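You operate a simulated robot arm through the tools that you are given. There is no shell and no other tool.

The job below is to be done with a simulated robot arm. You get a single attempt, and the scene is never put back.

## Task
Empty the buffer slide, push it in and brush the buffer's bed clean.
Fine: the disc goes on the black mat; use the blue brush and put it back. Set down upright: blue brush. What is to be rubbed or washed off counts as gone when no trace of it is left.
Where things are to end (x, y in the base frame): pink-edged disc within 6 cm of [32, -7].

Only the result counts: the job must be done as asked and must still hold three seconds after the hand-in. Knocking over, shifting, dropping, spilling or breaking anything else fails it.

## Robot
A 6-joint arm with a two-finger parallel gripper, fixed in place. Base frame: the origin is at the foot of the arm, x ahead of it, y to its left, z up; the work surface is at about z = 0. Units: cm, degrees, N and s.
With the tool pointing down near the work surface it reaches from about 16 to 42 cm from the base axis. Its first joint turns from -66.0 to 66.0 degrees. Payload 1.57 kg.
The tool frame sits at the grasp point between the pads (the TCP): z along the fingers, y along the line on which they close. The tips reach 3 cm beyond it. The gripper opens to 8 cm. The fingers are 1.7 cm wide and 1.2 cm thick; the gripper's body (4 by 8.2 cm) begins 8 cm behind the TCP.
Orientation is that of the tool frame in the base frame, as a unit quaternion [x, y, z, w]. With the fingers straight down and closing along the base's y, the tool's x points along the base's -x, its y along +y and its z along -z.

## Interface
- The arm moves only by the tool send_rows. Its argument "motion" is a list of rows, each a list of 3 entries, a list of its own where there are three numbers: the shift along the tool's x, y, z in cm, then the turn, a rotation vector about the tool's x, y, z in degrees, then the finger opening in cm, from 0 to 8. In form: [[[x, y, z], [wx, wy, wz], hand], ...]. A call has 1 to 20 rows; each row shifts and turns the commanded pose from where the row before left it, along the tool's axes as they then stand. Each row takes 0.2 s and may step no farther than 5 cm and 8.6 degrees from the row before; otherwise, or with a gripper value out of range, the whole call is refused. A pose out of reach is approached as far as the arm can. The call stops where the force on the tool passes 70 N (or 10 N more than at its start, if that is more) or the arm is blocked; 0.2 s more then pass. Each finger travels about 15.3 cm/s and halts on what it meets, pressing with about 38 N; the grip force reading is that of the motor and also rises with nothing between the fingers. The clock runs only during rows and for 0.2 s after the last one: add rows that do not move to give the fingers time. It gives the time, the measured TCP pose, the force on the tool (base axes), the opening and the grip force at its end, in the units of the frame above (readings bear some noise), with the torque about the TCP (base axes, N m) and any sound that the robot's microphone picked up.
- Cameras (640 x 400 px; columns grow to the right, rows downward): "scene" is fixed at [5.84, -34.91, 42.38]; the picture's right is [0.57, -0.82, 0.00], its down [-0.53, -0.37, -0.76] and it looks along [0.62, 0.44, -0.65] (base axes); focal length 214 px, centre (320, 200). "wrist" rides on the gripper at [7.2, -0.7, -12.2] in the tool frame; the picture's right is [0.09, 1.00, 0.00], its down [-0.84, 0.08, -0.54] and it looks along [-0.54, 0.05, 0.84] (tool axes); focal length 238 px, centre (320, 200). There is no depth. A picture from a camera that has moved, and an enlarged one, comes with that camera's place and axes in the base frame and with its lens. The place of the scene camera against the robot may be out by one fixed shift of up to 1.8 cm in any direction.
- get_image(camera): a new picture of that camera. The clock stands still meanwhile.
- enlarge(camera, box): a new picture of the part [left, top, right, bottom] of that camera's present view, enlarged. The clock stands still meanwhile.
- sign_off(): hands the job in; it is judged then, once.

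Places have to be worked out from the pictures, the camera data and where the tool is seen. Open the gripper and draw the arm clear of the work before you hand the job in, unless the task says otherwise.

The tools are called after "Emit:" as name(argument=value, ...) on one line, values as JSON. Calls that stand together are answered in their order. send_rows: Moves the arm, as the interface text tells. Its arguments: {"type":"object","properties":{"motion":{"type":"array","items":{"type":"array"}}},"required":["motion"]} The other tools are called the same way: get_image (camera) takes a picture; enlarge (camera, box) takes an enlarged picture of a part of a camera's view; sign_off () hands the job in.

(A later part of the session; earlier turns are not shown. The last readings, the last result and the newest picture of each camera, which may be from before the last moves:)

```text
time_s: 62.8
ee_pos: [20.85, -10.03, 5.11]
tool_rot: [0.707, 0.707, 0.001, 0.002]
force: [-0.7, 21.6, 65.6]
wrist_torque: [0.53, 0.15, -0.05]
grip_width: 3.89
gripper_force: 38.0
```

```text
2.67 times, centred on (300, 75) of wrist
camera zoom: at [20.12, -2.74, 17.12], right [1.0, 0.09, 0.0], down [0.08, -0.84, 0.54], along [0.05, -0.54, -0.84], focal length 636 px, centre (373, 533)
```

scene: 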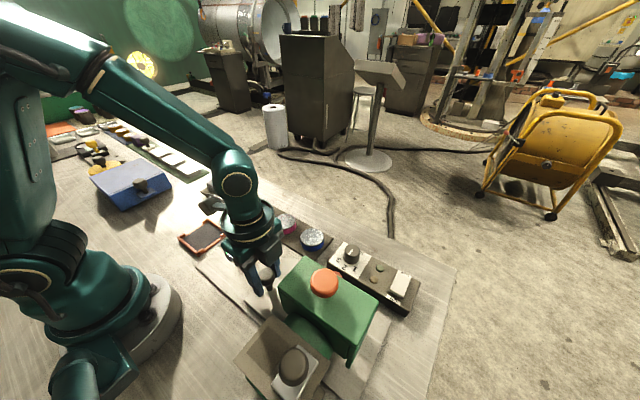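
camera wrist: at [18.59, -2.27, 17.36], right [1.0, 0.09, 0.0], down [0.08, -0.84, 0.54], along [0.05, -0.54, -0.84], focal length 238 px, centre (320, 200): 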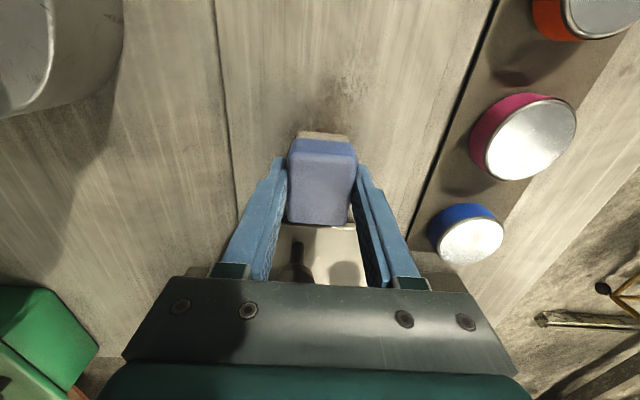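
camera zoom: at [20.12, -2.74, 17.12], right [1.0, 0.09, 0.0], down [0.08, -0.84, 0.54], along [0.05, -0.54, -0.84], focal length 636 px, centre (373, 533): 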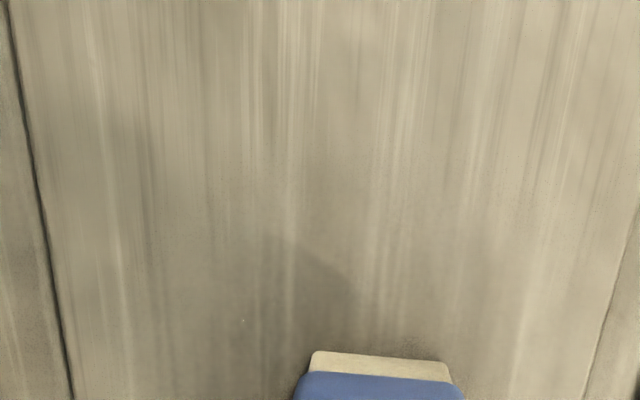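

The area now looks clean, but the pressure rose to 65 N at this spot, so I lift off, back away and inspect the whole bed.

Emit:
send_rows(motion=[[[0, 0, -0.3], [0, 0, 0], 2.8], [[0, 0, -4], [0, 0, 0], 2.8], [[0, 0, -4], [0, 0, 0], 2.8], [[0, 4, 0], [0, 0, 0], 2.8], [[0, 4, 0], [0, 0, 0], 2.8], [[0, 0, 0], [0, 0, 0], 2.8]])

Emit:
enlarge(camera="scene", box=[190, 210, 310, 310])

Emit:
get_image(camera="wrist")

Emit:
enlarge(camera="wrist", box=[100, 20, 340, 220])

```text
time_s: 64.2
ee_pos: [28.78, -10.21, 13.46]
tool_rot: [0.707, 0.707, -0.001, 0.0]
force: [-0.2, -0.1, -1.2]
wrist_torque: [0.0, 0.04, 0.02]
grip_width: 3.88
gripper_force: 38.4
```

```text
4.00 times, centred on (250, 260) of scene
camera zoom: at [5.84, -34.91, 42.38], right [0.57, -0.82, 0.0], down [-0.53, -0.37, -0.76], along [0.62, 0.44, -0.65], focal length 858 px, centre (600, -40)
```

zoom: 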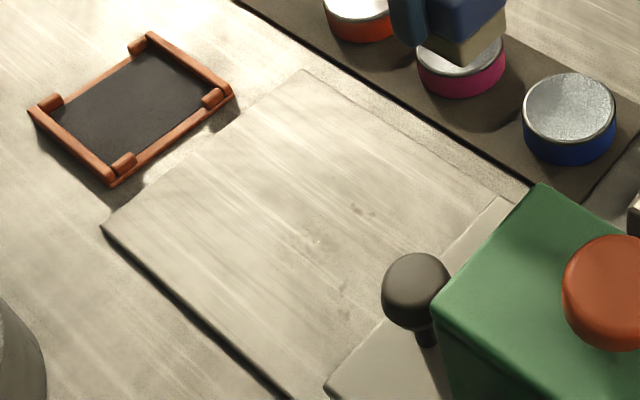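

```text
taken
camera wrist: at [28.16, -2.87, 25.59], right [1.0, 0.09, 0.0], down [0.08, -0.84, 0.54], along [0.05, -0.54, -0.84], focal length 238 px, centre (320, 200)
```

wrist: 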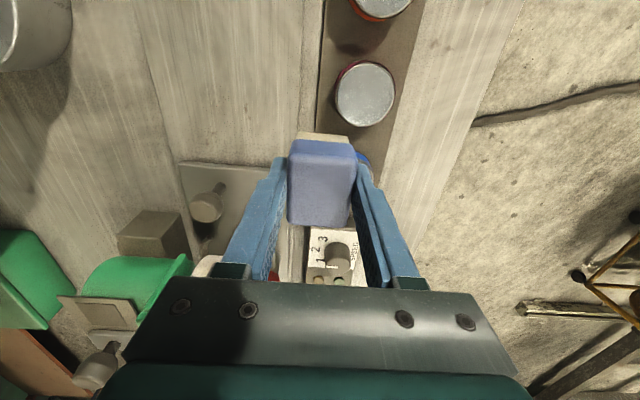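

```text
2.00 times, centred on (220, 120) of wrist
camera zoom: at [28.16, -2.87, 25.59], right [1.0, 0.09, 0.0], down [0.08, -0.84, 0.54], along [0.05, -0.54, -0.84], focal length 477 px, centre (520, 360)
```

zoom: 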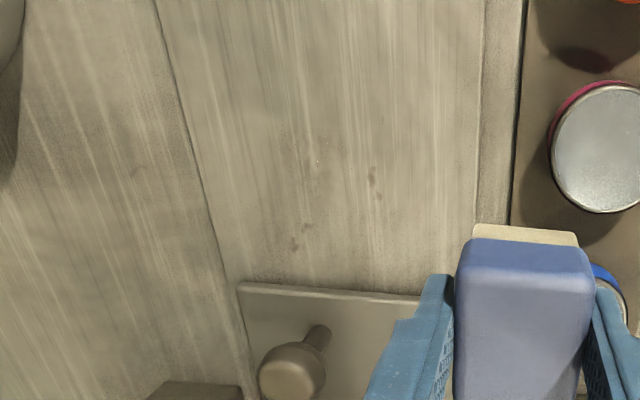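

Three small traces remain, at about (21.2, -9), (18.3, -8.6) and (17.3, -12.1). I go back with the brush and work that part of the bed.

Emit:
send_rows(motion=[[[2, -4, 0], [0, 0, 0], 2.8], [[2, -3.8, 0], [0, 0, 0], 2.8], [[0, 0, 4], [0, 0, 0], 2.8], [[0, 0, 3.8], [0, 0, 0], 2.8], [[0, 0, 0.2], [0, 0, 0], 2.8], [[0, 0, 0], [0, 0, 0], 2.8]])

```text
time_s: 65.6
ee_pos: [20.88, -6.05, 5.39]
tool_rot: [0.707, 0.707, 0.0, 0.0]
force: [-0.4, -0.2, -0.8]
wrist_torque: [0.0, 0.02, 0.05]
grip_width: 3.87
gripper_force: 38.2
```

Emit:
send_rows(motion=[[[0, 0, 0.12], [0, 0, 0], 2.8], [[0, 0, 0.1], [0, 0, 0], 2.8], [[0, 0, 0], [0, 0, 0], 2.8]])

```text
time_s: 66.4
ee_pos: [21.01, -6.01, 5.07]
tool_rot: [0.707, 0.707, 0.0, 0.0]
force: [0.0, -0.6, 0.4]
wrist_torque: [0.01, 0.0, -0.01]
grip_width: 3.89
gripper_force: 38.0
```

Emit:
send_rows(motion=[[[0, 0, 0.08], [0, 0, 0], 2.8], [[0, 0, 0], [0, 0, 0], 2.8]])

```text
time_s: 67.0
ee_pos: [21.03, -5.97, 5.01]
tool_rot: [0.707, 0.707, 0.0, 0.001]
force: [-4.6, 0.6, 25.3]
wrist_torque: [-0.2, 0.26, 0.02]
grip_width: 3.89
gripper_force: 38.0
```

Contact at 25 N. I sweep over the traces toward the slide's edge, in shorter calls to keep the pressure in check.

Emit:
send_rows(motion=[[[-0.8, 0, 0], [0, 0, 0], 2.8], [[-0.8, 0, 0], [0, 0, 0], 2.8], [[-0.8, 0, 0], [0, 0, 0], 2.8], [[-0.8, 0, 0], [0, 0, 0], 2.8]])

```text
time_s: 68.0
ee_pos: [20.96, -9.1, 5.1]
tool_rot: [0.707, 0.707, 0.0, 0.001]
force: [-0.1, 7.4, 23.1]
wrist_torque: [0.14, 0.08, -0.03]
grip_width: 3.91
gripper_force: 38.5
```

Emit:
send_rows(motion=[[[-0.8, 0, 0], [0, 0, 0], 2.8], [[-0.8, 0, 0], [0, 0, 0], 2.8], [[-0.8, 0, 0], [0, 0, 0], 2.8], [[0, -0.8, 0], [0, 0, 0], 2.8], [[0, -0.8, 0], [0, 0, 0], 2.8]])

```text
time_s: 69.2
ee_pos: [19.53, -11.61, 5.11]
tool_rot: [0.707, 0.708, 0.002, 0.003]
force: [11.9, -2.6, 32.3]
wrist_torque: [-0.07, -0.1, 0.02]
grip_width: 3.89
gripper_force: 38.0
```

Pressure is steady (about 30 N). I continue in -x to cover the trace at (17.3, -12.1), then stroke back toward +y.

Emit:
send_rows(motion=[[[0, -0.8, 0], [0, 0, 0], 2.8], [[0, -0.8, 0], [0, 0, 0], 2.8], [[0, -0.8, 0], [0, 0, 0], 2.8], [[0, -0.6, 0], [0, 0, 0], 2.8], [[0.8, 0, 0], [0, 0, 0], 2.8], [[0.8, 0, 0], [0, 0, 0], 2.8], [[0.8, 0, 0], [0, 0, 0], 2.8], [[0.8, 0, 0], [0, 0, 0], 2.8]])

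```text
time_s: 71.0
ee_pos: [16.45, -8.35, 5.04]
tool_rot: [0.708, 0.707, 0.0, 0.0]
force: [-0.4, -3.4, 7.9]
wrist_torque: [-0.27, 0.03, 0.07]
grip_width: 3.89
gripper_force: 37.9
```

Emit:
send_rows(motion=[[[0, 0.8, 0.04], [0, 0, 0], 2.8], [[0, 0.8, 0], [0, 0, 0], 2.8], [[-0.8, 0, 0], [0, 0, 0], 2.8], [[-0.8, 0, 0], [0, 0, 0], 2.8], [[-0.8, 0, 0], [0, 0, 0], 2.8], [[-0.8, 0, 0], [0, 0, 0], 2.8], [[0, 0, 0], [0, 0, 0], 2.8]])

```text
time_s: 72.6
ee_pos: [17.99, -11.63, 5.06]
tool_rot: [0.707, 0.707, 0.0, 0.001]
force: [3.8, 10.5, 37.4]
wrist_torque: [0.28, -0.06, -0.03]
grip_width: 3.91
gripper_force: 38.4
```

Emit:
send_rows(motion=[[[0, 0.8, -0.03], [0, 0, 0], 2.8], [[0, 0.7, 0], [0, 0, 0], 2.8], [[0.8, 0, 0], [0, 0, 0], 2.8], [[0.8, 0, 0], [0, 0, 0], 2.8], [[0.8, 0, 0], [0, 0, 0], 2.8], [[0.8, 0, 0], [0, 0, 0], 2.8], [[0, 0, 0], [0, 0, 0], 2.8]])

Emit:
enlarge(camera="wrist", box=[200, 0, 440, 150])

```text
time_s: 74.2
ee_pos: [19.53, -8.31, 5.11]
tool_rot: [0.707, 0.707, 0.001, 0.0]
force: [-0.1, -4.5, 16.5]
wrist_torque: [-0.31, 0.0, 0.02]
grip_width: 3.9
gripper_force: 38.2
```

```text
2.67 times, centred on (320, 75) of wrist
camera zoom: at [18.85, -1.09, 17.16], right [1.0, 0.09, 0.0], down [0.08, -0.84, 0.54], along [0.05, -0.54, -0.84], focal length 636 px, centre (320, 533)
```

zoom: 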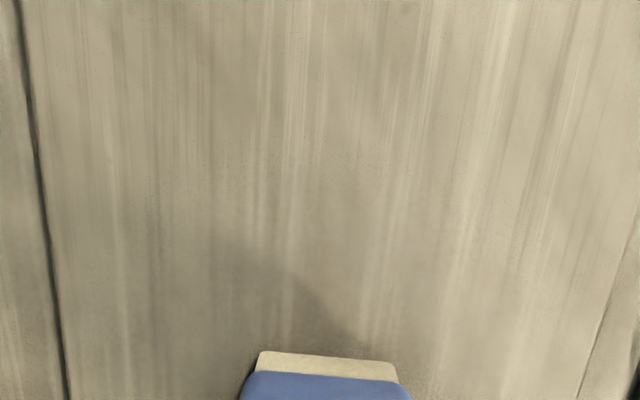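

That part looks clean now. I lift off and inspect the entire bed again from above.

Emit:
send_rows(motion=[[[0, 0, -0.3], [0, 0, 0], 2.8], [[0, 0, -4], [0, 0, 0], 2.8], [[0, 0, -4], [0, 0, 0], 2.8], [[0, 4, 0], [0, 0, 0], 2.8], [[0, 4, 0], [0, 0, 0], 2.8], [[0, 0, 0], [0, 0, 0], 2.8]])

Emit:
enlarge(camera="scene", box=[200, 220, 300, 310])

Emit:
enlarge(camera="wrist", box=[100, 0, 320, 180])

```text
time_s: 75.6
ee_pos: [27.39, -8.37, 13.22]
tool_rot: [0.707, 0.707, 0.0, 0.001]
force: [0.0, -0.3, -0.6]
wrist_torque: [0.0, 0.0, -0.02]
grip_width: 3.91
gripper_force: 37.6
```

```text
4.44 times, centred on (250, 265) of scene
camera zoom: at [5.84, -34.91, 42.38], right [0.57, -0.82, 0.0], down [-0.53, -0.37, -0.76], along [0.62, 0.44, -0.65], focal length 953 px, centre (631, -89)
```

zoom: 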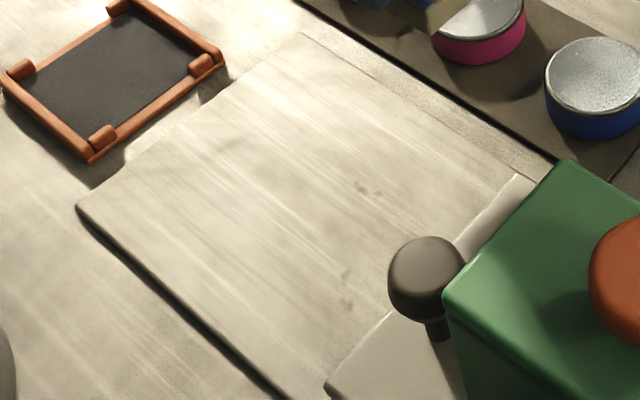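

```text
2.22 times, centred on (210, 90) of wrist
camera zoom: at [26.83, -1.07, 25.38], right [1.0, 0.09, 0.0], down [0.08, -0.84, 0.54], along [0.05, -0.54, -0.84], focal length 530 px, centre (564, 444)
```

zoom: 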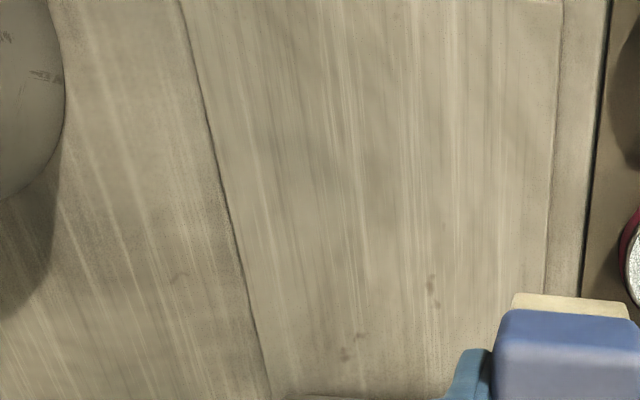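

Two small marks stay at exactly the same places, (21.2, -9) and (17.2, -12.3), although both were swept over. I zoom in hard to tell whether they are dirt or part of the metal's texture.

Emit:
enlarge(camera="scene", box=[255, 250, 305, 300])

Emit:
enlarge(camera="wrist", box=[200, 110, 270, 180])

Emit:
enlarge(camera="wrist", box=[110, 100, 160, 140])

Emit:
enlarge(camera="scene", box=[190, 220, 250, 280])

```text
8.00 times, centred on (280, 275) of scene
camera zoom: at [5.84, -34.91, 42.38], right [0.57, -0.82, 0.0], down [-0.53, -0.37, -0.76], along [0.62, 0.44, -0.65], focal length 1716 px, centre (640, -400)
```

zoom: 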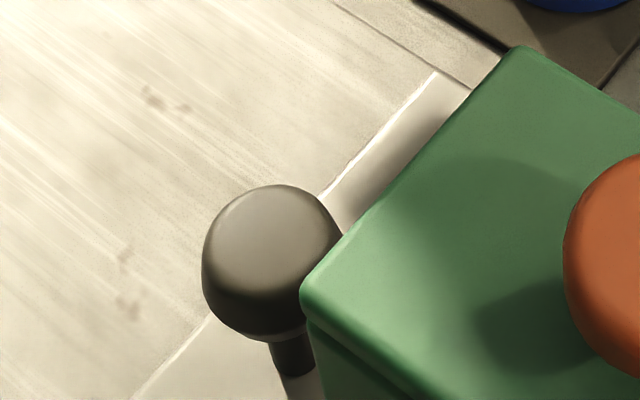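

```text
5.71 times, centred on (235, 145) of wrist
camera zoom: at [26.83, -1.07, 25.38], right [1.0, 0.09, 0.0], down [0.08, -0.84, 0.54], along [0.05, -0.54, -0.84], focal length 1362 px, centre (806, 514)
```

zoom: 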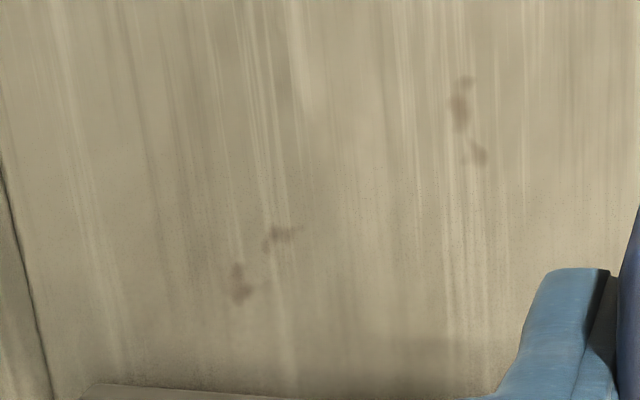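

```text
10.00 times, centred on (135, 120) of wrist
camera zoom: at [26.83, -1.07, 25.38], right [1.0, 0.09, 0.0], down [0.08, -0.84, 0.54], along [0.05, -0.54, -0.84], focal length 2384 px, centre (2170, 1000)
```

zoom: 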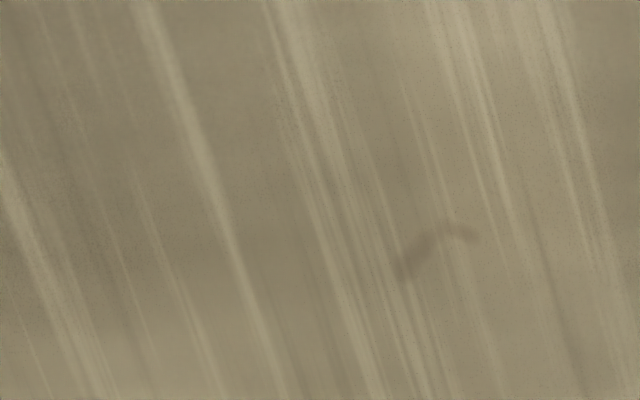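

```text
6.67 times, centred on (220, 250) of scene
camera zoom: at [5.84, -34.91, 42.38], right [0.57, -0.82, 0.0], down [-0.53, -0.37, -0.76], along [0.62, 0.44, -0.65], focal length 1430 px, centre (987, -133)
```

zoom: 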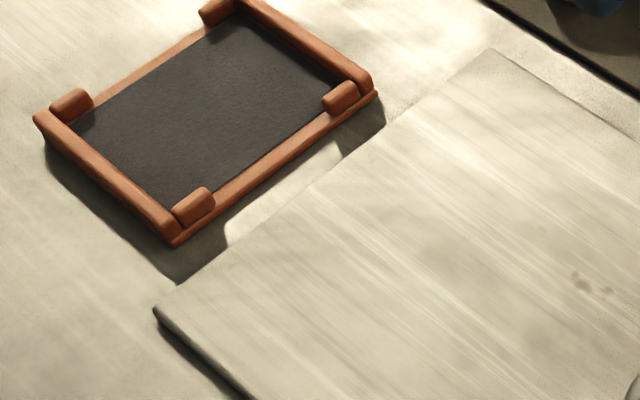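

The marks look like faint stains resembling one on the table top, but I will not assume that: I brush those spots once more and compare.

Emit:
send_rows(motion=[[[0.7, -3.05, 0], [0, 0, 0], 2.8], [[0.7, -3.05, 0], [0, 0, 0], 2.8], [[0, 0, 4], [0, 0, 0], 2.8], [[0, 0, 3.8], [0, 0, 0], 2.8], [[0, 0, 0.2], [0, 0, 0], 2.8], [[0, 0, 0], [0, 0, 0], 2.8]])

```text
time_s: 77.0
ee_pos: [21.39, -7.19, 5.45]
tool_rot: [0.707, 0.707, 0.0, 0.0]
force: [0.4, 0.4, 0.6]
wrist_torque: [-0.01, -0.04, 0.01]
grip_width: 3.9
gripper_force: 38.4
```

Emit:
send_rows(motion=[[[0, 0, 0.2], [0, 0, 0], 2.8], [[0, 0, 0.12], [0, 0, 0], 2.8], [[0, 0, 0], [0, 0, 0], 2.8]])

```text
time_s: 77.8
ee_pos: [21.44, -6.99, 5.1]
tool_rot: [0.707, 0.707, 0.0, 0.0]
force: [0.3, 1.1, -0.8]
wrist_torque: [0.01, 0.01, -0.04]
grip_width: 3.9
gripper_force: 37.7
```

Emit:
send_rows(motion=[[[0, 0, 0.1], [0, 0, 0], 2.8], [[0, 0, 0.04], [0, 0, 0], 2.8], [[0, 0, 0], [0, 0, 0], 2.8]])

```text
time_s: 78.6
ee_pos: [21.41, -7.07, 5.05]
tool_rot: [0.707, 0.707, 0.0, 0.002]
force: [-10.8, 2.6, 54.1]
wrist_torque: [0.0, 0.46, -0.02]
grip_width: 3.91
gripper_force: 38.1
```

54 N is more than needed; I ease up and stroke over the (21.2, -9) marks both ways.

Emit:
send_rows(motion=[[[0, 0, -0.08], [0, 0, 0], 2.8], [[-0.8, 0, 0], [0, 0, 0], 2.8], [[-0.8, 0, 0], [0, 0, 0], 2.8], [[-0.8, 0, 0], [0, 0, 0], 2.8], [[-0.8, 0, 0], [0, 0, 0], 2.8], [[-0.8, 0, 0], [0, 0, 0], 2.8], [[0.8, 0, 0], [0, 0, 0], 2.8], [[0.8, 0, 0], [0, 0, 0], 2.8], [[0.8, 0, 0], [0, 0, 0], 2.8], [[0.8, 0, 0], [0, 0, 0], 2.8], [[0.8, 0, 0], [0, 0, 0], 2.8]])

```text
time_s: 81.0
ee_pos: [21.45, -7.21, 4.91]
tool_rot: [0.707, 0.708, 0.0, 0.002]
force: [0.2, -15.6, 51.8]
wrist_torque: [-0.56, 0.22, 0.05]
grip_width: 3.87
gripper_force: 37.9
```

Emit:
send_rows(motion=[[[-0.8, 0, -0.07], [0, 0, 0], 2.8], [[-0.8, 0, 0], [0, 0, 0], 2.8], [[-0.8, 0, 0], [0, 0, 0], 2.8], [[-0.8, 0, 0], [0, 0, 0], 2.8], [[-0.8, 0, 0], [0, 0, 0], 2.8], [[-0.5, -0.8, 0], [0, 0, 0], 2.8], [[0, -0.8, 0], [0, 0, 0], 2.8], [[0, -0.8, 0], [0, 0, 0], 2.8], [[0, -0.8, 0], [0, 0, 0], 2.8], [[0, -0.8, 0], [0, 0, 0], 2.8], [[0, -0.8, 0], [0, 0, 0], 2.8]])

```text
time_s: 83.4
ee_pos: [16.62, -11.54, 5.09]
tool_rot: [0.706, 0.708, 0.0, -0.002]
force: [1.3, 0.8, 4.7]
wrist_torque: [-0.08, -0.16, 0.04]
grip_width: 3.87
gripper_force: 37.6
```

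Emit:
send_rows(motion=[[[0, 0, 0.07], [0, 0, 0], 2.8], [[0, 0.8, 0], [0, 0, 0], 2.8], [[0, 0.8, 0], [0, 0, 0], 2.8], [[0.8, 0, 0], [0, 0, 0], 2.8], [[0.8, 0, 0], [0, 0, 0], 2.8], [[0, -0.8, 0], [0, 0, 0], 2.8], [[-0.8, 0, 0], [0, 0, 0], 2.8], [[-0.8, 0, 0], [0, 0, 0], 2.8], [[0, -0.6, 0], [0, 0, 0], 2.8], [[0.8, 0, 0], [0, 0, 0], 2.8], [[0.8, 0, 0], [0, 0, 0], 2.8], [[0.8, 0, 0], [0, 0, 0], 2.8]])

Emit:
enlarge(camera="scene", box=[255, 250, 305, 300])

```text
time_s: 86.0
ee_pos: [16.76, -9.26, 4.94]
tool_rot: [0.707, 0.707, 0.001, 0.001]
force: [-1.2, -11.1, 31.3]
wrist_torque: [-0.56, 0.03, 0.01]
grip_width: 3.88
gripper_force: 37.5
```

```text
8.00 times, centred on (280, 275) of scene
camera zoom: at [5.83, -34.91, 42.38], right [0.57, -0.82, 0.0], down [-0.53, -0.37, -0.76], along [0.62, 0.44, -0.65], focal length 1716 px, centre (640, -400)
```

zoom: 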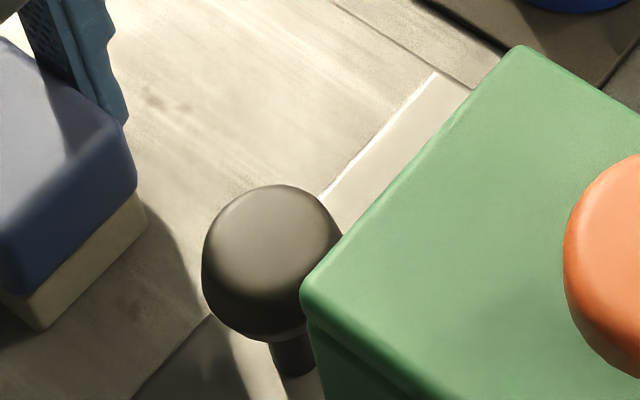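

The marks still show; I lift off to compare them under the same light as before, and also look at other parts of the bed and table for similar stains.

Emit:
send_rows(motion=[[[0, 0, -0.3], [0, 0, 0], 2.8], [[0, 0, -4], [0, 0, 0], 2.8], [[0, 0, -4], [0, 0, 0], 2.8], [[0.4, 3.6, 0], [0, 0, 0], 2.8], [[0.4, 3.6, 0], [0, 0, 0], 2.8], [[0, 3.5, 0], [0, 0, 0], 2.8], [[0, 0, 0], [0, 0, 0], 2.8]])

Emit:
enlarge(camera="scene", box=[255, 250, 305, 300])

Emit:
get_image(camera="wrist")

Emit:
enlarge(camera="wrist", box=[200, 110, 270, 180])

Emit:
enlarge(camera="scene", box=[320, 330, 440, 400])

```text
time_s: 87.6
ee_pos: [27.31, -8.24, 13.17]
tool_rot: [0.708, 0.707, 0.0, 0.0]
force: [0.4, -0.2, 0.5]
wrist_torque: [-0.02, 0.0, 0.04]
grip_width: 3.88
gripper_force: 38.4
```

```text
8.00 times, centred on (280, 275) of scene
camera zoom: at [5.84, -34.91, 42.38], right [0.57, -0.82, 0.0], down [-0.53, -0.37, -0.76], along [0.62, 0.44, -0.65], focal length 1716 px, centre (640, -400)
```

zoom: 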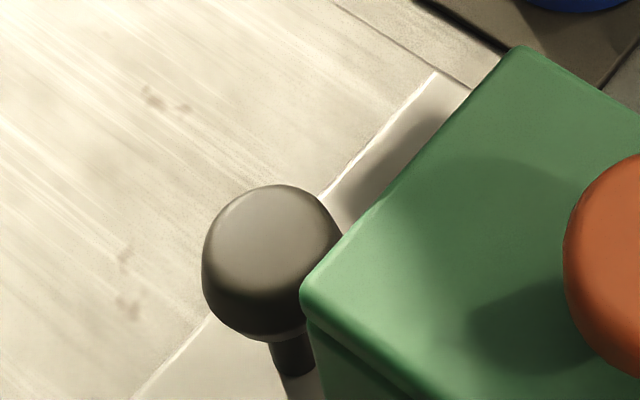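

```text
taken
camera wrist: at [26.79, -0.95, 25.25], right [1.0, 0.09, 0.0], down [0.08, -0.84, 0.54], along [0.05, -0.54, -0.84], focal length 238 px, centre (320, 200)
```

wrist: 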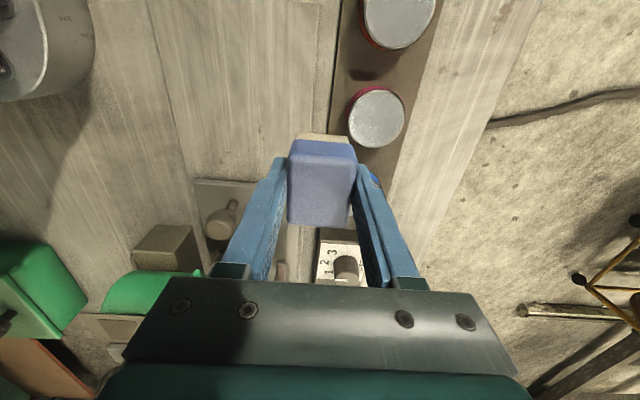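

```text
5.71 times, centred on (235, 145) of wrist
camera zoom: at [26.79, -0.95, 25.25], right [1.0, 0.09, 0.0], down [0.08, -0.84, 0.54], along [0.05, -0.54, -0.84], focal length 1362 px, centre (806, 514)
```

zoom: 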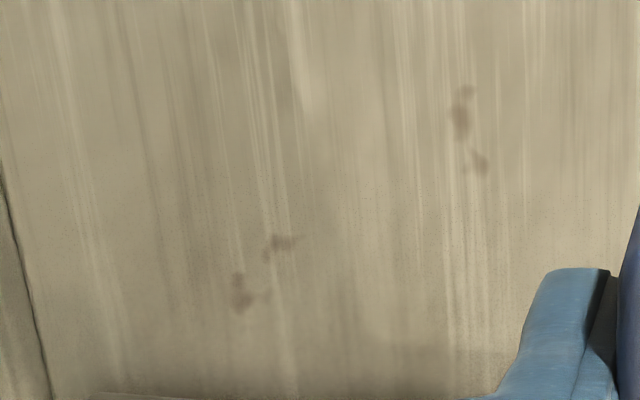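

```text
5.33 times, centred on (380, 365) of scene
camera zoom: at [5.84, -34.91, 42.38], right [0.57, -0.82, 0.0], down [-0.53, -0.37, -0.76], along [0.62, 0.44, -0.65], focal length 1144 px, centre (0, -680)
```

zoom: 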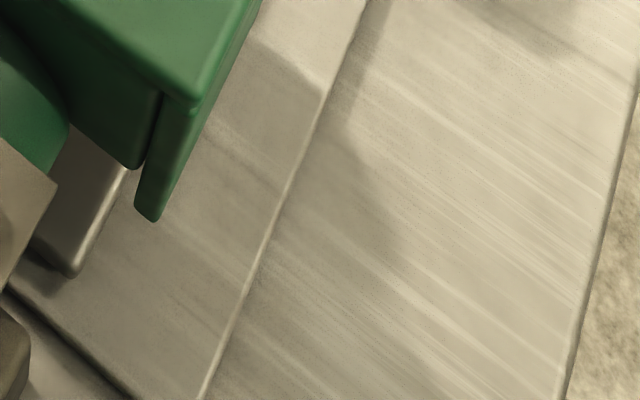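

The four marks are identical in shape and darkness after several more direct passes, and the table top carries similar hook-shaped stains, so they are part of the metal's texture rather than dust. I check the rest of the bed for any remaining dust.

Emit:
enlarge(camera="wrist", box=[150, 0, 340, 120])

Emit:
enlarge(camera="scene", box=[225, 225, 285, 285])

Emit:
enlarge(camera="scene", box=[210, 250, 270, 310])

Emit:
enlarge(camera="scene", box=[270, 165, 330, 225])

```text
3.33 times, centred on (245, 60) of wrist
camera zoom: at [26.79, -0.95, 25.25], right [1.0, 0.09, 0.0], down [0.08, -0.84, 0.54], along [0.05, -0.54, -0.84], focal length 794 px, centre (570, 667)
```

zoom: 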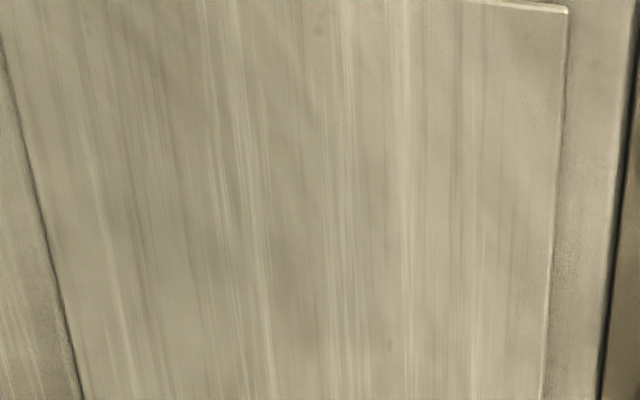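

```text
6.67 times, centred on (255, 255) of scene
camera zoom: at [5.84, -34.91, 42.38], right [0.57, -0.82, 0.0], down [-0.53, -0.37, -0.76], along [0.62, 0.44, -0.65], focal length 1430 px, centre (753, -167)
```

zoom: 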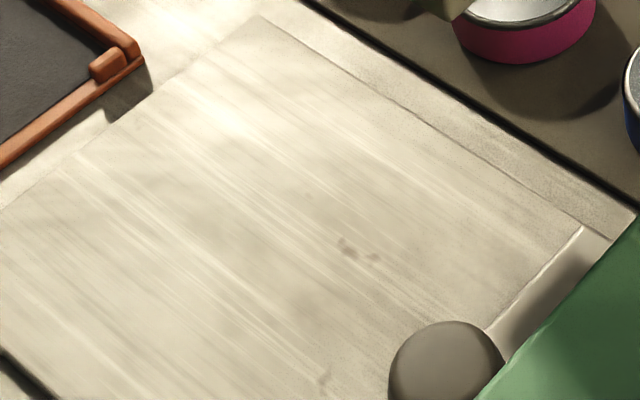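

```text
6.67 times, centred on (240, 280) of scene
camera zoom: at [5.84, -34.91, 42.38], right [0.57, -0.82, 0.0], down [-0.53, -0.37, -0.76], along [0.62, 0.44, -0.65], focal length 1430 px, centre (853, -333)
```

zoom: 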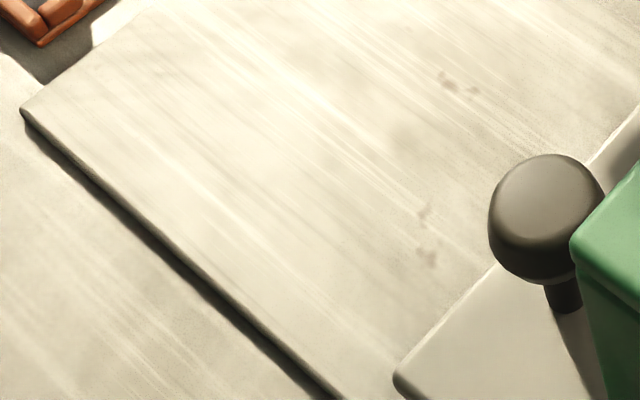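

```text
6.67 times, centred on (300, 195) of scene
camera zoom: at [5.84, -34.91, 42.38], right [0.57, -0.82, 0.0], down [-0.53, -0.37, -0.76], along [0.62, 0.44, -0.65], focal length 1430 px, centre (453, 233)
```

zoom: 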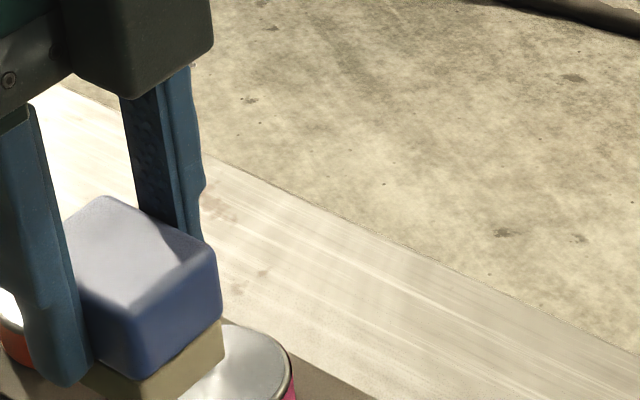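

The workbench beside the mat shows the same kind of brown blotches, which confirms they are texture. For certainty about faint dust at the edges of the former patch, I do one more pass in lanes at x≈17 and x≈22.

Emit:
send_rows(motion=[[[0, -3.4, 0], [0, 0, 0], 2.8], [[0, -3.4, 0], [0, 0, 0], 2.8], [[-0.3, -3.3, 0], [0, 0, 0], 2.8], [[0, 0, 4], [0, 0, 0], 2.8], [[0, 0, 3.7], [0, 0, 0], 2.8], [[0, 0, 0.35], [0, 0, 0], 2.8], [[0, 0, 0], [0, 0, 0], 2.8]])

```text
time_s: 89.2
ee_pos: [17.36, -8.68, 5.26]
tool_rot: [0.707, 0.707, 0.0, 0.0]
force: [0.4, -0.3, -0.2]
wrist_torque: [0.01, 0.0, -0.05]
grip_width: 3.88
gripper_force: 37.9
```

Emit:
send_rows(motion=[[[0, 0, 0.12], [0, 0, 0], 2.8], [[0, 0, 0.08], [0, 0, 0], 2.8], [[0, 0, 0], [0, 0, 0], 2.8]])

```text
time_s: 90.0
ee_pos: [17.44, -8.69, 5.09]
tool_rot: [0.707, 0.707, 0.0, 0.0]
force: [-2.2, 0.1, 12.0]
wrist_torque: [0.01, 0.11, 0.02]
grip_width: 3.89
gripper_force: 37.8
```

Contact at 12 N; I add a little pressure and run the lane at x≈17.3 toward +y.

Emit:
send_rows(motion=[[[0, -0.2, 0.05], [0, 0, 0], 2.8], [[1, 0, 0], [0, 0, 0], 2.8], [[1, 0, 0], [0, 0, 0], 2.8], [[1, 0, 0], [0, 0, 0], 2.8], [[1, 0, 0], [0, 0, 0], 2.8], [[1, 0, 0], [0, 0, 0], 2.8], [[1, 0, 0], [0, 0, 0], 2.8], [[1, 0, 0], [0, 0, 0], 2.8], [[0, 0, 0], [0, 0, 0], 2.8]])

```text
time_s: 91.6
ee_pos: [17.31, -2.95, 4.99]
tool_rot: [0.706, 0.708, 0.0, 0.002]
force: [-2.5, 1.9, 20.5]
wrist_torque: [0.4, 0.23, 0.04]
grip_width: 3.87
gripper_force: 37.9
stopped in row 7: the force on the tool passed its limit at 76 N (the readings are from after the stop); the commanded pose is now the measured one
```

The force peaked at 76 N and the call stopped; nothing looks disturbed, but I ease the pressure before the next lane and check the grip.

Emit:
send_rows(motion=[[[0.6, 0, -0.08], [0, 0, 0], 2.8], [[0, 1, 0], [0, 0, 0], 2.8], [[0, 1, 0], [0, 0, 0], 2.8]])

Emit:
get_image(camera="wrist")

Emit:
enlarge(camera="scene", box=[190, 210, 310, 300])

```text
time_s: 92.4
ee_pos: [19.22, -2.35, 5.03]
tool_rot: [0.707, 0.708, -0.001, 0.0]
force: [-4.5, 0.0, 10.3]
wrist_torque: [0.28, 0.13, 0.08]
grip_width: 3.89
gripper_force: 38.2
```

```text
taken
camera wrist: at [18.6, 4.96, 17.15], right [1.0, 0.09, 0.0], down [0.08, -0.84, 0.54], along [0.05, -0.54, -0.84], focal length 238 px, centre (320, 200)
```

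wrist: 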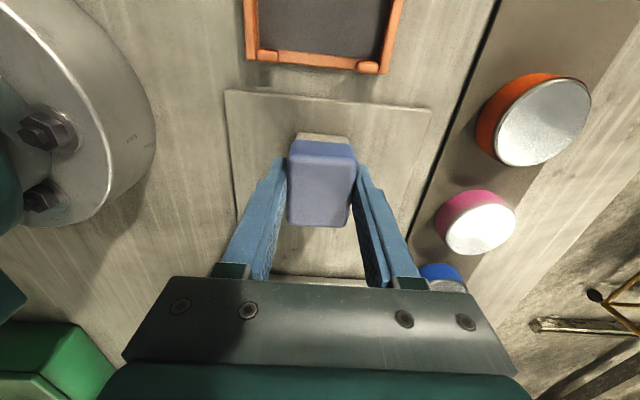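

```text
4.44 times, centred on (250, 255) of scene
camera zoom: at [5.84, -34.91, 42.38], right [0.57, -0.82, 0.0], down [-0.53, -0.37, -0.76], along [0.62, 0.44, -0.65], focal length 953 px, centre (631, -44)
```

zoom: 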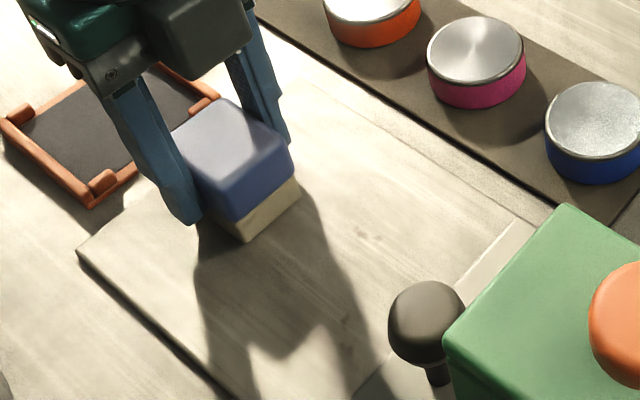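

All is in order and the pressure is around 10 N. I finish with a lane at x≈22 toward -y and one through the middle.

Emit:
send_rows(motion=[[[0, 1, 0.02], [0, 0, 0], 2.8], [[0, 1, 0], [0, 0, 0], 2.8], [[0, 0.8, 0], [0, 0, 0], 2.8], [[-0.8, 0, 0], [0, 0, 0], 2.8], [[-0.8, 0, 0], [0, 0, 0], 2.8], [[-0.8, 0, 0], [0, 0, 0], 2.8], [[-0.8, 0, 0], [0, 0, 0], 2.8]])

```text
time_s: 94.0
ee_pos: [22.05, -5.71, 5.01]
tool_rot: [0.707, 0.708, 0.0, 0.001]
force: [0.7, 0.5, -0.1]
wrist_torque: [0.0, -0.01, 0.0]
grip_width: 3.88
gripper_force: 38.0
```

Emit:
send_rows(motion=[[[0, 0, 0.08], [0, 0, 0], 2.8], [[0.8, 0, 0], [0, 0, 0], 2.8], [[0.8, 0, 0], [0, 0, 0], 2.8], [[0.8, 0, 0], [0, 0, 0], 2.8], [[0, 0, 0], [0, 0, 0], 2.8]])

```text
time_s: 95.2
ee_pos: [22.21, -3.14, 4.99]
tool_rot: [0.707, 0.707, 0.0, 0.002]
force: [0.0, 0.3, 4.6]
wrist_torque: [0.11, 0.04, 0.0]
grip_width: 3.9
gripper_force: 37.9
```

Emit:
send_rows(motion=[[[-0.8, 0, 0.05], [0, 0, 0], 2.8], [[-0.8, 0, 0], [0, 0, 0], 2.8], [[-0.8, 0, 0], [0, 0, 0], 2.8], [[-0.8, 0, 0], [0, 0, 0], 2.8], [[-0.8, 0, 0], [0, 0, 0], 2.8], [[-0.8, 0, 0], [0, 0, 0], 2.8], [[-0.8, 0, 0], [0, 0, 0], 2.8], [[0, 0, 0], [0, 0, 0], 2.8]])

```text
time_s: 97.0
ee_pos: [22.3, -8.64, 5.03]
tool_rot: [0.706, 0.708, 0.0, 0.001]
force: [-1.2, 16.4, 48.6]
wrist_torque: [0.57, 0.14, -0.02]
grip_width: 3.89
gripper_force: 38.0
```

Emit:
send_rows(motion=[[[0, -0.9, -0.06], [0, 0, 0], 2.8], [[0, -0.9, 0], [0, 0, 0], 2.8], [[0, -0.9, 0], [0, 0, 0], 2.8], [[0.8, 0, 0], [0, 0, 0], 2.8], [[0.8, 0, 0], [0, 0, 0], 2.8], [[0.8, 0, 0], [0, 0, 0], 2.8], [[0.8, 0, 0], [0, 0, 0], 2.8], [[0.8, 0, 0], [0, 0, 0], 2.8], [[0.8, 0, 0], [0, 0, 0], 2.8], [[0, 0, 0], [0, 0, 0], 2.8]])

```text
time_s: 98.1
ee_pos: [19.57, -7.74, 5.01]
tool_rot: [0.706, 0.709, 0.0, 0.003]
force: [-1.7, 0.9, 16.8]
wrist_torque: [0.28, 0.28, 0.04]
grip_width: 3.89
gripper_force: 38.2
stopped in row 5: the force on the tool passed its limit at 73 N (the readings are from after the stop); the commanded pose is now the measured one
```

The force limit tripped again on reversing; I ease off a little and finish the middle lane.

Emit:
send_rows(motion=[[[0.6, 0, -0.05], [0, 0, 0], 2.8], [[0.8, 0, 0], [0, 0, 0], 2.8], [[0.8, 0, 0], [0, 0, 0], 2.8], [[0.8, 0, 0], [0, 0, 0], 2.8], [[0.8, 0, 0], [0, 0, 0], 2.8], [[0.8, 0, 0], [0, 0, 0], 2.8], [[0, 0, 0], [0, 0, 0], 2.8]])

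```text
time_s: 99.7
ee_pos: [19.54, -3.08, 5.06]
tool_rot: [0.706, 0.709, 0.0, 0.004]
force: [-0.2, 0.3, 3.5]
wrist_torque: [0.07, 0.08, 0.01]
grip_width: 3.89
gripper_force: 37.9
```

I lift off and take a final look at the bed before returning the brush.

Emit:
send_rows(motion=[[[0, 0, -0.5], [0, 0, 0], 2.8], [[0, 0, -4], [0, 0, 0], 2.8], [[0, 0, -4], [0, 0, 0], 2.8], [[1.5, 3.5, 0], [0, 0, 0], 2.8], [[3, 3.5, 0], [0, 0, 0], 2.8], [[3.4, 3.2, 0], [0, 0, 0], 2.8], [[3.4, 2.8, 0], [0, 0, 0], 2.8], [[3.4, 0, 0], [0, 0, 0], 2.8], [[0, 0, 0], [0, 0, 0], 2.8]])

Emit:
enlarge(camera="scene", box=[200, 220, 300, 310])

Emit:
get_image(camera="wrist")

Emit:
enlarge(camera="scene", box=[185, 150, 285, 225])

```text
time_s: 101.7
ee_pos: [32.66, 11.88, 13.53]
tool_rot: [0.705, 0.709, -0.001, 0.004]
force: [-0.5, -0.4, -1.4]
wrist_torque: [0.01, -0.02, 0.0]
grip_width: 3.86
gripper_force: 38.4
```

```text
4.44 times, centred on (250, 265) of scene
camera zoom: at [5.84, -34.91, 42.38], right [0.57, -0.82, 0.0], down [-0.53, -0.37, -0.76], along [0.62, 0.44, -0.65], focal length 953 px, centre (631, -89)
```

zoom: 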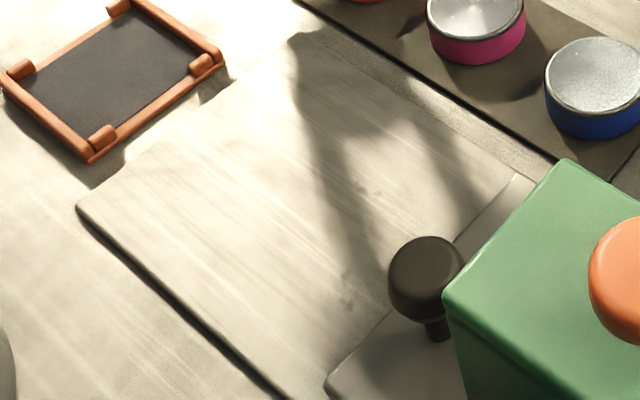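

```text
taken
camera wrist: at [31.9, 19.15, 25.61], right [1.0, 0.1, 0.0], down [0.08, -0.83, 0.55], along [0.06, -0.54, -0.84], focal length 238 px, centre (320, 200)
```

wrist: 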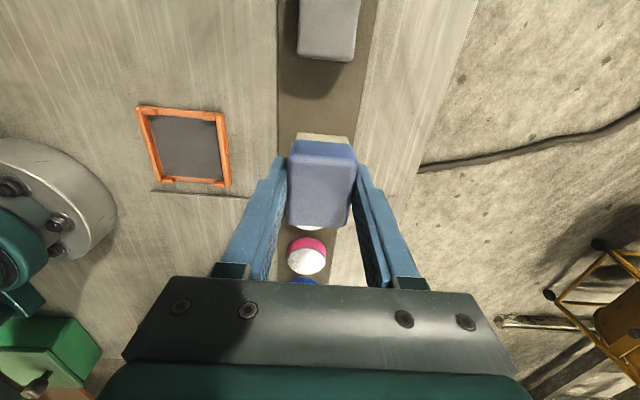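

```text
5.33 times, centred on (235, 188) of scene
camera zoom: at [5.84, -34.91, 42.38], right [0.57, -0.82, 0.0], down [-0.53, -0.37, -0.76], along [0.62, 0.44, -0.65], focal length 1144 px, centre (773, 267)
```

zoom: 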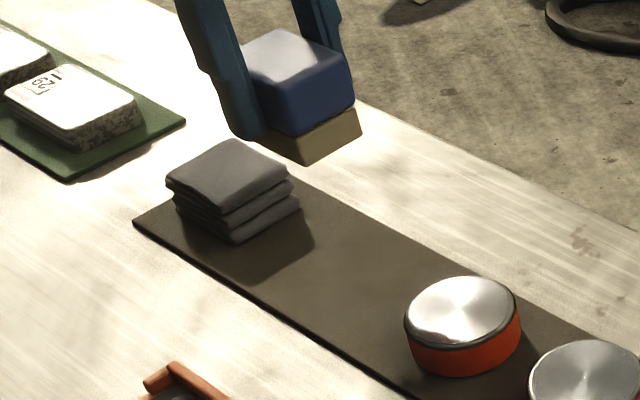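

The bed shows only the texture marks. The brush is now above its original place; I correct to (32.45, 12.1) and lower it.

Emit:
send_rows(motion=[[[0.22, -0.2, 3.5], [0, 0, 0], 2.8], [[0, 0, 3.5], [0, 0, 0], 2.8], [[0, 0, 0.8], [0, 0, 0], 2.8], [[0, 0, 0], [0, 0, 0], 2.8]])

Emit:
enlarge(camera="scene", box=[185, 150, 285, 225])

```text
time_s: 102.7
ee_pos: [32.42, 11.95, 5.71]
tool_rot: [0.705, 0.709, 0.001, 0.004]
force: [-1.0, -0.2, -1.0]
wrist_torque: [-0.01, 0.01, 0.0]
grip_width: 3.89
gripper_force: 38.4
```

```text
5.33 times, centred on (235, 188) of scene
camera zoom: at [5.84, -34.91, 42.38], right [0.57, -0.82, 0.0], down [-0.53, -0.37, -0.76], along [0.62, 0.44, -0.65], focal length 1144 px, centre (773, 267)
```

zoom: 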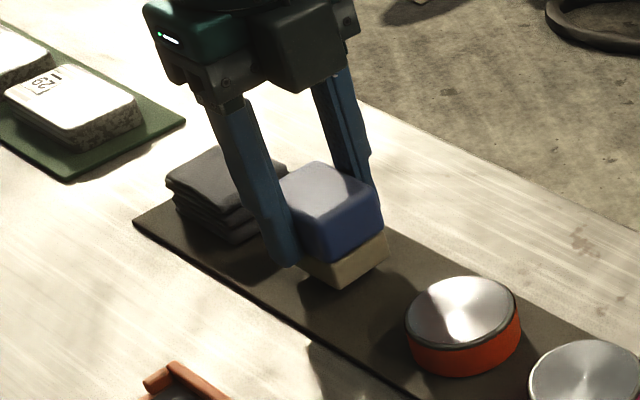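

Emit:
send_rows(motion=[[[0.1, 0, 0.3], [0, 0, 0], 2.8], [[0, 0, 0.25], [0, 0, 0], 2.8], [[0, 0, 0.15], [0, 0, 0], 2.8], [[0, 0, 0], [0, 0, 0], 2.8]])

```text
time_s: 103.7
ee_pos: [32.36, 12.0, 5.06]
tool_rot: [0.705, 0.709, 0.001, 0.003]
force: [-0.6, 0.1, -1.1]
wrist_torque: [-0.02, -0.02, 0.01]
grip_width: 3.88
gripper_force: 38.0
```

Not yet on the mat; I lower in tenths of a centimetre.

Emit:
send_rows(motion=[[[0, 0, 0.1], [0, 0, 0], 2.8], [[0, 0, 0.08], [0, 0, 0], 2.8], [[0, 0, 0], [0, 0, 0], 2.8]])

```text
time_s: 104.5
ee_pos: [32.42, 11.79, 4.75]
tool_rot: [0.705, 0.709, 0.001, 0.005]
force: [-1.6, -1.1, 8.2]
wrist_torque: [0.09, 0.24, 0.02]
grip_width: 3.89
gripper_force: 38.2
```

Contact at 8 N. I settle it another half millimetre, then open and lift away.

Emit:
send_rows(motion=[[[0, 0, 0.05], [0, 0, 0], 2.8], [[0, 0, 0], [0, 0, 0], 2.8]])

Emit:
enlarge(camera="scene", box=[205, 165, 265, 215])

```text
time_s: 105.1
ee_pos: [32.37, 12.08, 4.87]
tool_rot: [0.705, 0.709, 0.001, 0.005]
force: [-3.2, -3.6, 20.1]
wrist_torque: [0.02, 0.41, 0.01]
grip_width: 3.89
gripper_force: 37.8
```

```text
8.00 times, centred on (235, 190) of scene
camera zoom: at [5.83, -34.91, 42.38], right [0.57, -0.82, 0.0], down [-0.53, -0.37, -0.76], along [0.62, 0.44, -0.65], focal length 1716 px, centre (1000, 280)
```

zoom: 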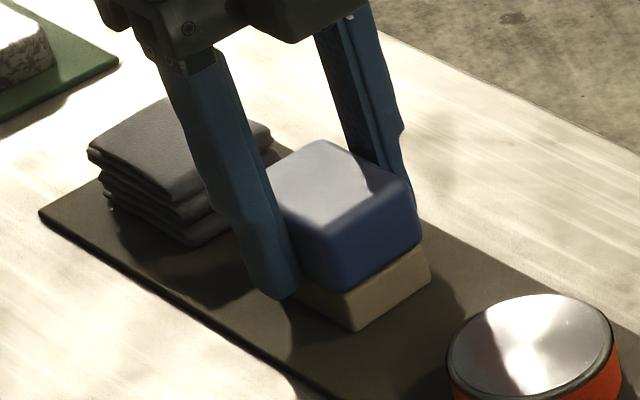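

The brush is resting flat on the mat. I open the fingers and lift straight up.

Emit:
send_rows(motion=[[[0, 0, 0], [0, 0, 0], 5], [[0, 0, 0], [0, 0, 0], 6.5], [[0, 0, 0], [0, 0, 0], 6.5], [[0, 0, -2], [0, 0, 0], 6.5], [[0, 0, -4], [0, 0, 0], 6.5], [[0, 0, -4], [0, 0, 0], 6.5], [[0, 0, -4], [0, 0, 0], 6.5], [[0, 0, 0], [0, 0, 0], 6.5]])

Emit:
enlarge(camera="scene", box=[185, 150, 285, 225])

Emit:
get_image(camera="wrist")

```text
time_s: 106.9
ee_pos: [32.31, 12.14, 18.65]
tool_rot: [0.706, 0.709, 0.0, 0.004]
force: [0.2, -0.7, 0.6]
wrist_torque: [-0.02, 0.02, -0.01]
grip_width: 6.48
gripper_force: 0.1
```

```text
5.33 times, centred on (235, 188) of scene
camera zoom: at [5.84, -34.91, 42.38], right [0.57, -0.82, 0.0], down [-0.53, -0.37, -0.76], along [0.62, 0.44, -0.65], focal length 1144 px, centre (773, 267)
```

zoom: 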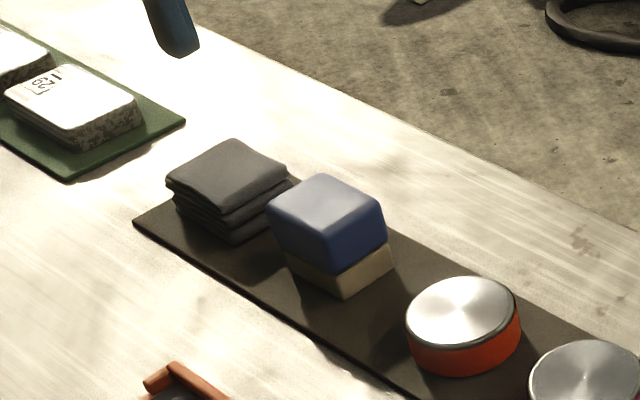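

```text
taken
camera wrist: at [31.59, 19.35, 30.81], right [1.0, 0.1, 0.01], down [0.08, -0.83, 0.55], along [0.06, -0.54, -0.84], focal length 238 px, centre (320, 200)
```

wrist: 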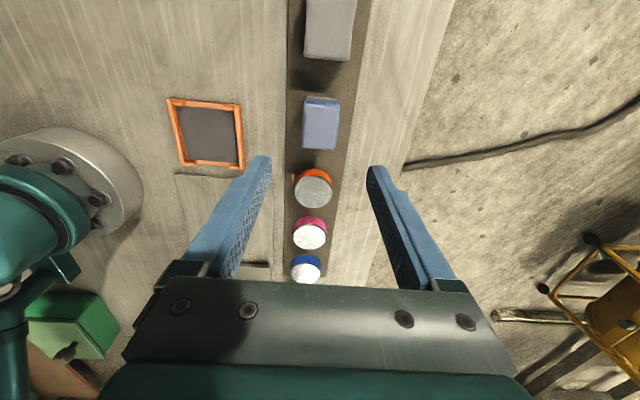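

The brush is back upright in its place. I move over the bed for one last close inspection.

Emit:
send_rows(motion=[[[-3.5, -2.8, 0], [0, 0, 0], 6.5], [[-3.5, -2.8, 0], [0, 0, 0], 6.5], [[-3.5, -2.8, 0], [0, 0, 0], 6.5], [[-3.2, -2.8, 0], [0, 0, 0], 6.5], [[-2.5, -2.8, 0], [0, 0, 0], 6.5], [[0, 0, 0], [0, 0, 0], 6.5]])

Emit:
get_image(camera="wrist")

Emit:
enlarge(camera="wrist", box=[240, 20, 440, 170])

Emit:
enlarge(camera="wrist", box=[270, 110, 370, 210])

```text
time_s: 108.3
ee_pos: [18.16, -4.41, 18.73]
tool_rot: [0.705, 0.709, -0.001, 0.003]
force: [0.2, -0.2, 0.5]
wrist_torque: [-0.01, 0.03, -0.02]
grip_width: 6.5
gripper_force: 0.2
```

```text
taken
camera wrist: at [17.41, 2.84, 30.83], right [1.0, 0.1, 0.01], down [0.08, -0.83, 0.55], along [0.06, -0.54, -0.84], focal length 238 px, centre (320, 200)
```

wrist: 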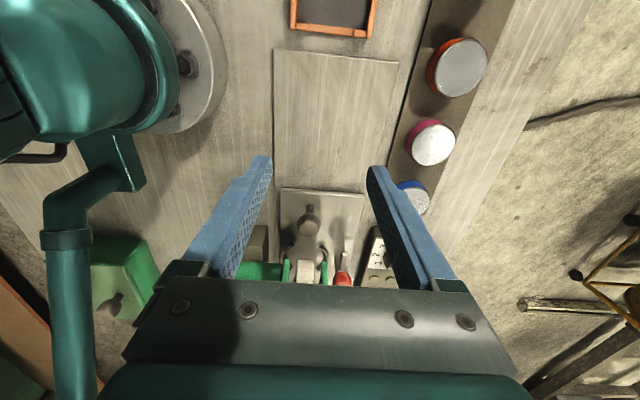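

```text
2.67 times, centred on (340, 95) of wrist
camera zoom: at [17.41, 2.84, 30.83], right [1.0, 0.1, 0.01], down [0.08, -0.83, 0.55], along [0.06, -0.54, -0.84], focal length 636 px, centre (267, 480)
```

zoom: 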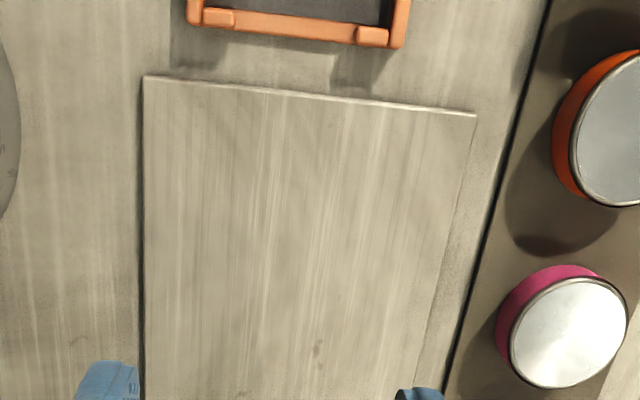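

```text
4.00 times, centred on (320, 160) of wrist
camera zoom: at [17.41, 2.84, 30.83], right [1.0, 0.1, 0.01], down [0.08, -0.83, 0.55], along [0.06, -0.54, -0.84], focal length 953 px, centre (320, 360)
```

zoom: 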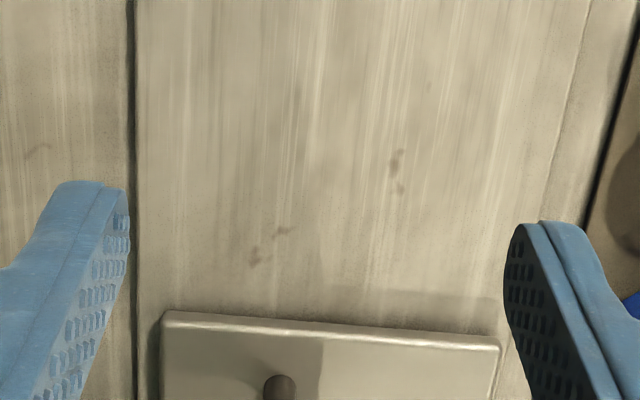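

The bed shows nothing but the smooth blotches that the table top also has, the slide is fully in, and disc and brush are on the mat. I open the gripper fully and draw the arm up and clear.

Emit:
send_rows(motion=[[[1, 1, -3.5], [0, 0, 0], 8], [[1.5, 1, -3.5], [0, 0, 0], 8], [[1.5, 1, -3], [0, 0, 0], 8], [[1.5, 1, 0], [0, 0, 0], 8], [[0, 0, 0], [0, 0, 0], 8], [[0, 0, 0], [0, 0, 0], 8]])

Emit:
get_image(camera="scene")

Emit:
enlarge(camera="scene", box=[180, 160, 420, 400])

```text
time_s: 109.7
ee_pos: [22.21, 1.1, 28.97]
tool_rot: [0.705, 0.709, -0.001, 0.004]
force: [0.5, 0.4, 0.2]
wrist_torque: [-0.01, 0.01, -0.02]
grip_width: 8.0
gripper_force: 0.0
```

```text
taken
```

scene: 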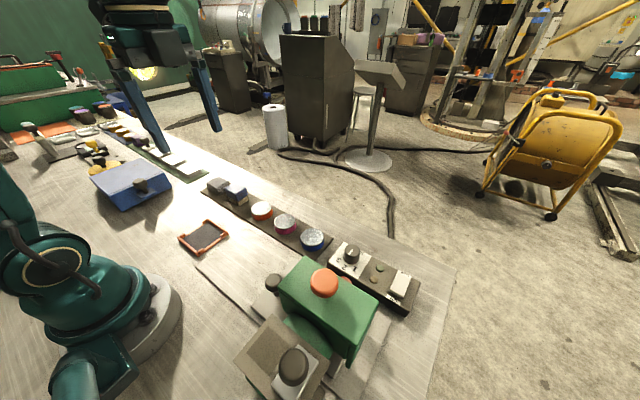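

```text
1.67 times, centred on (300, 280) of scene
camera zoom: at [5.84, -34.91, 42.38], right [0.57, -0.82, 0.0], down [-0.53, -0.37, -0.76], along [0.62, 0.44, -0.65], focal length 358 px, centre (353, 67)
```

zoom: 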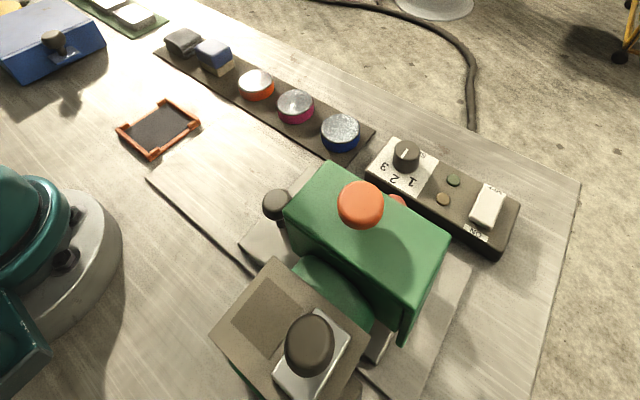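

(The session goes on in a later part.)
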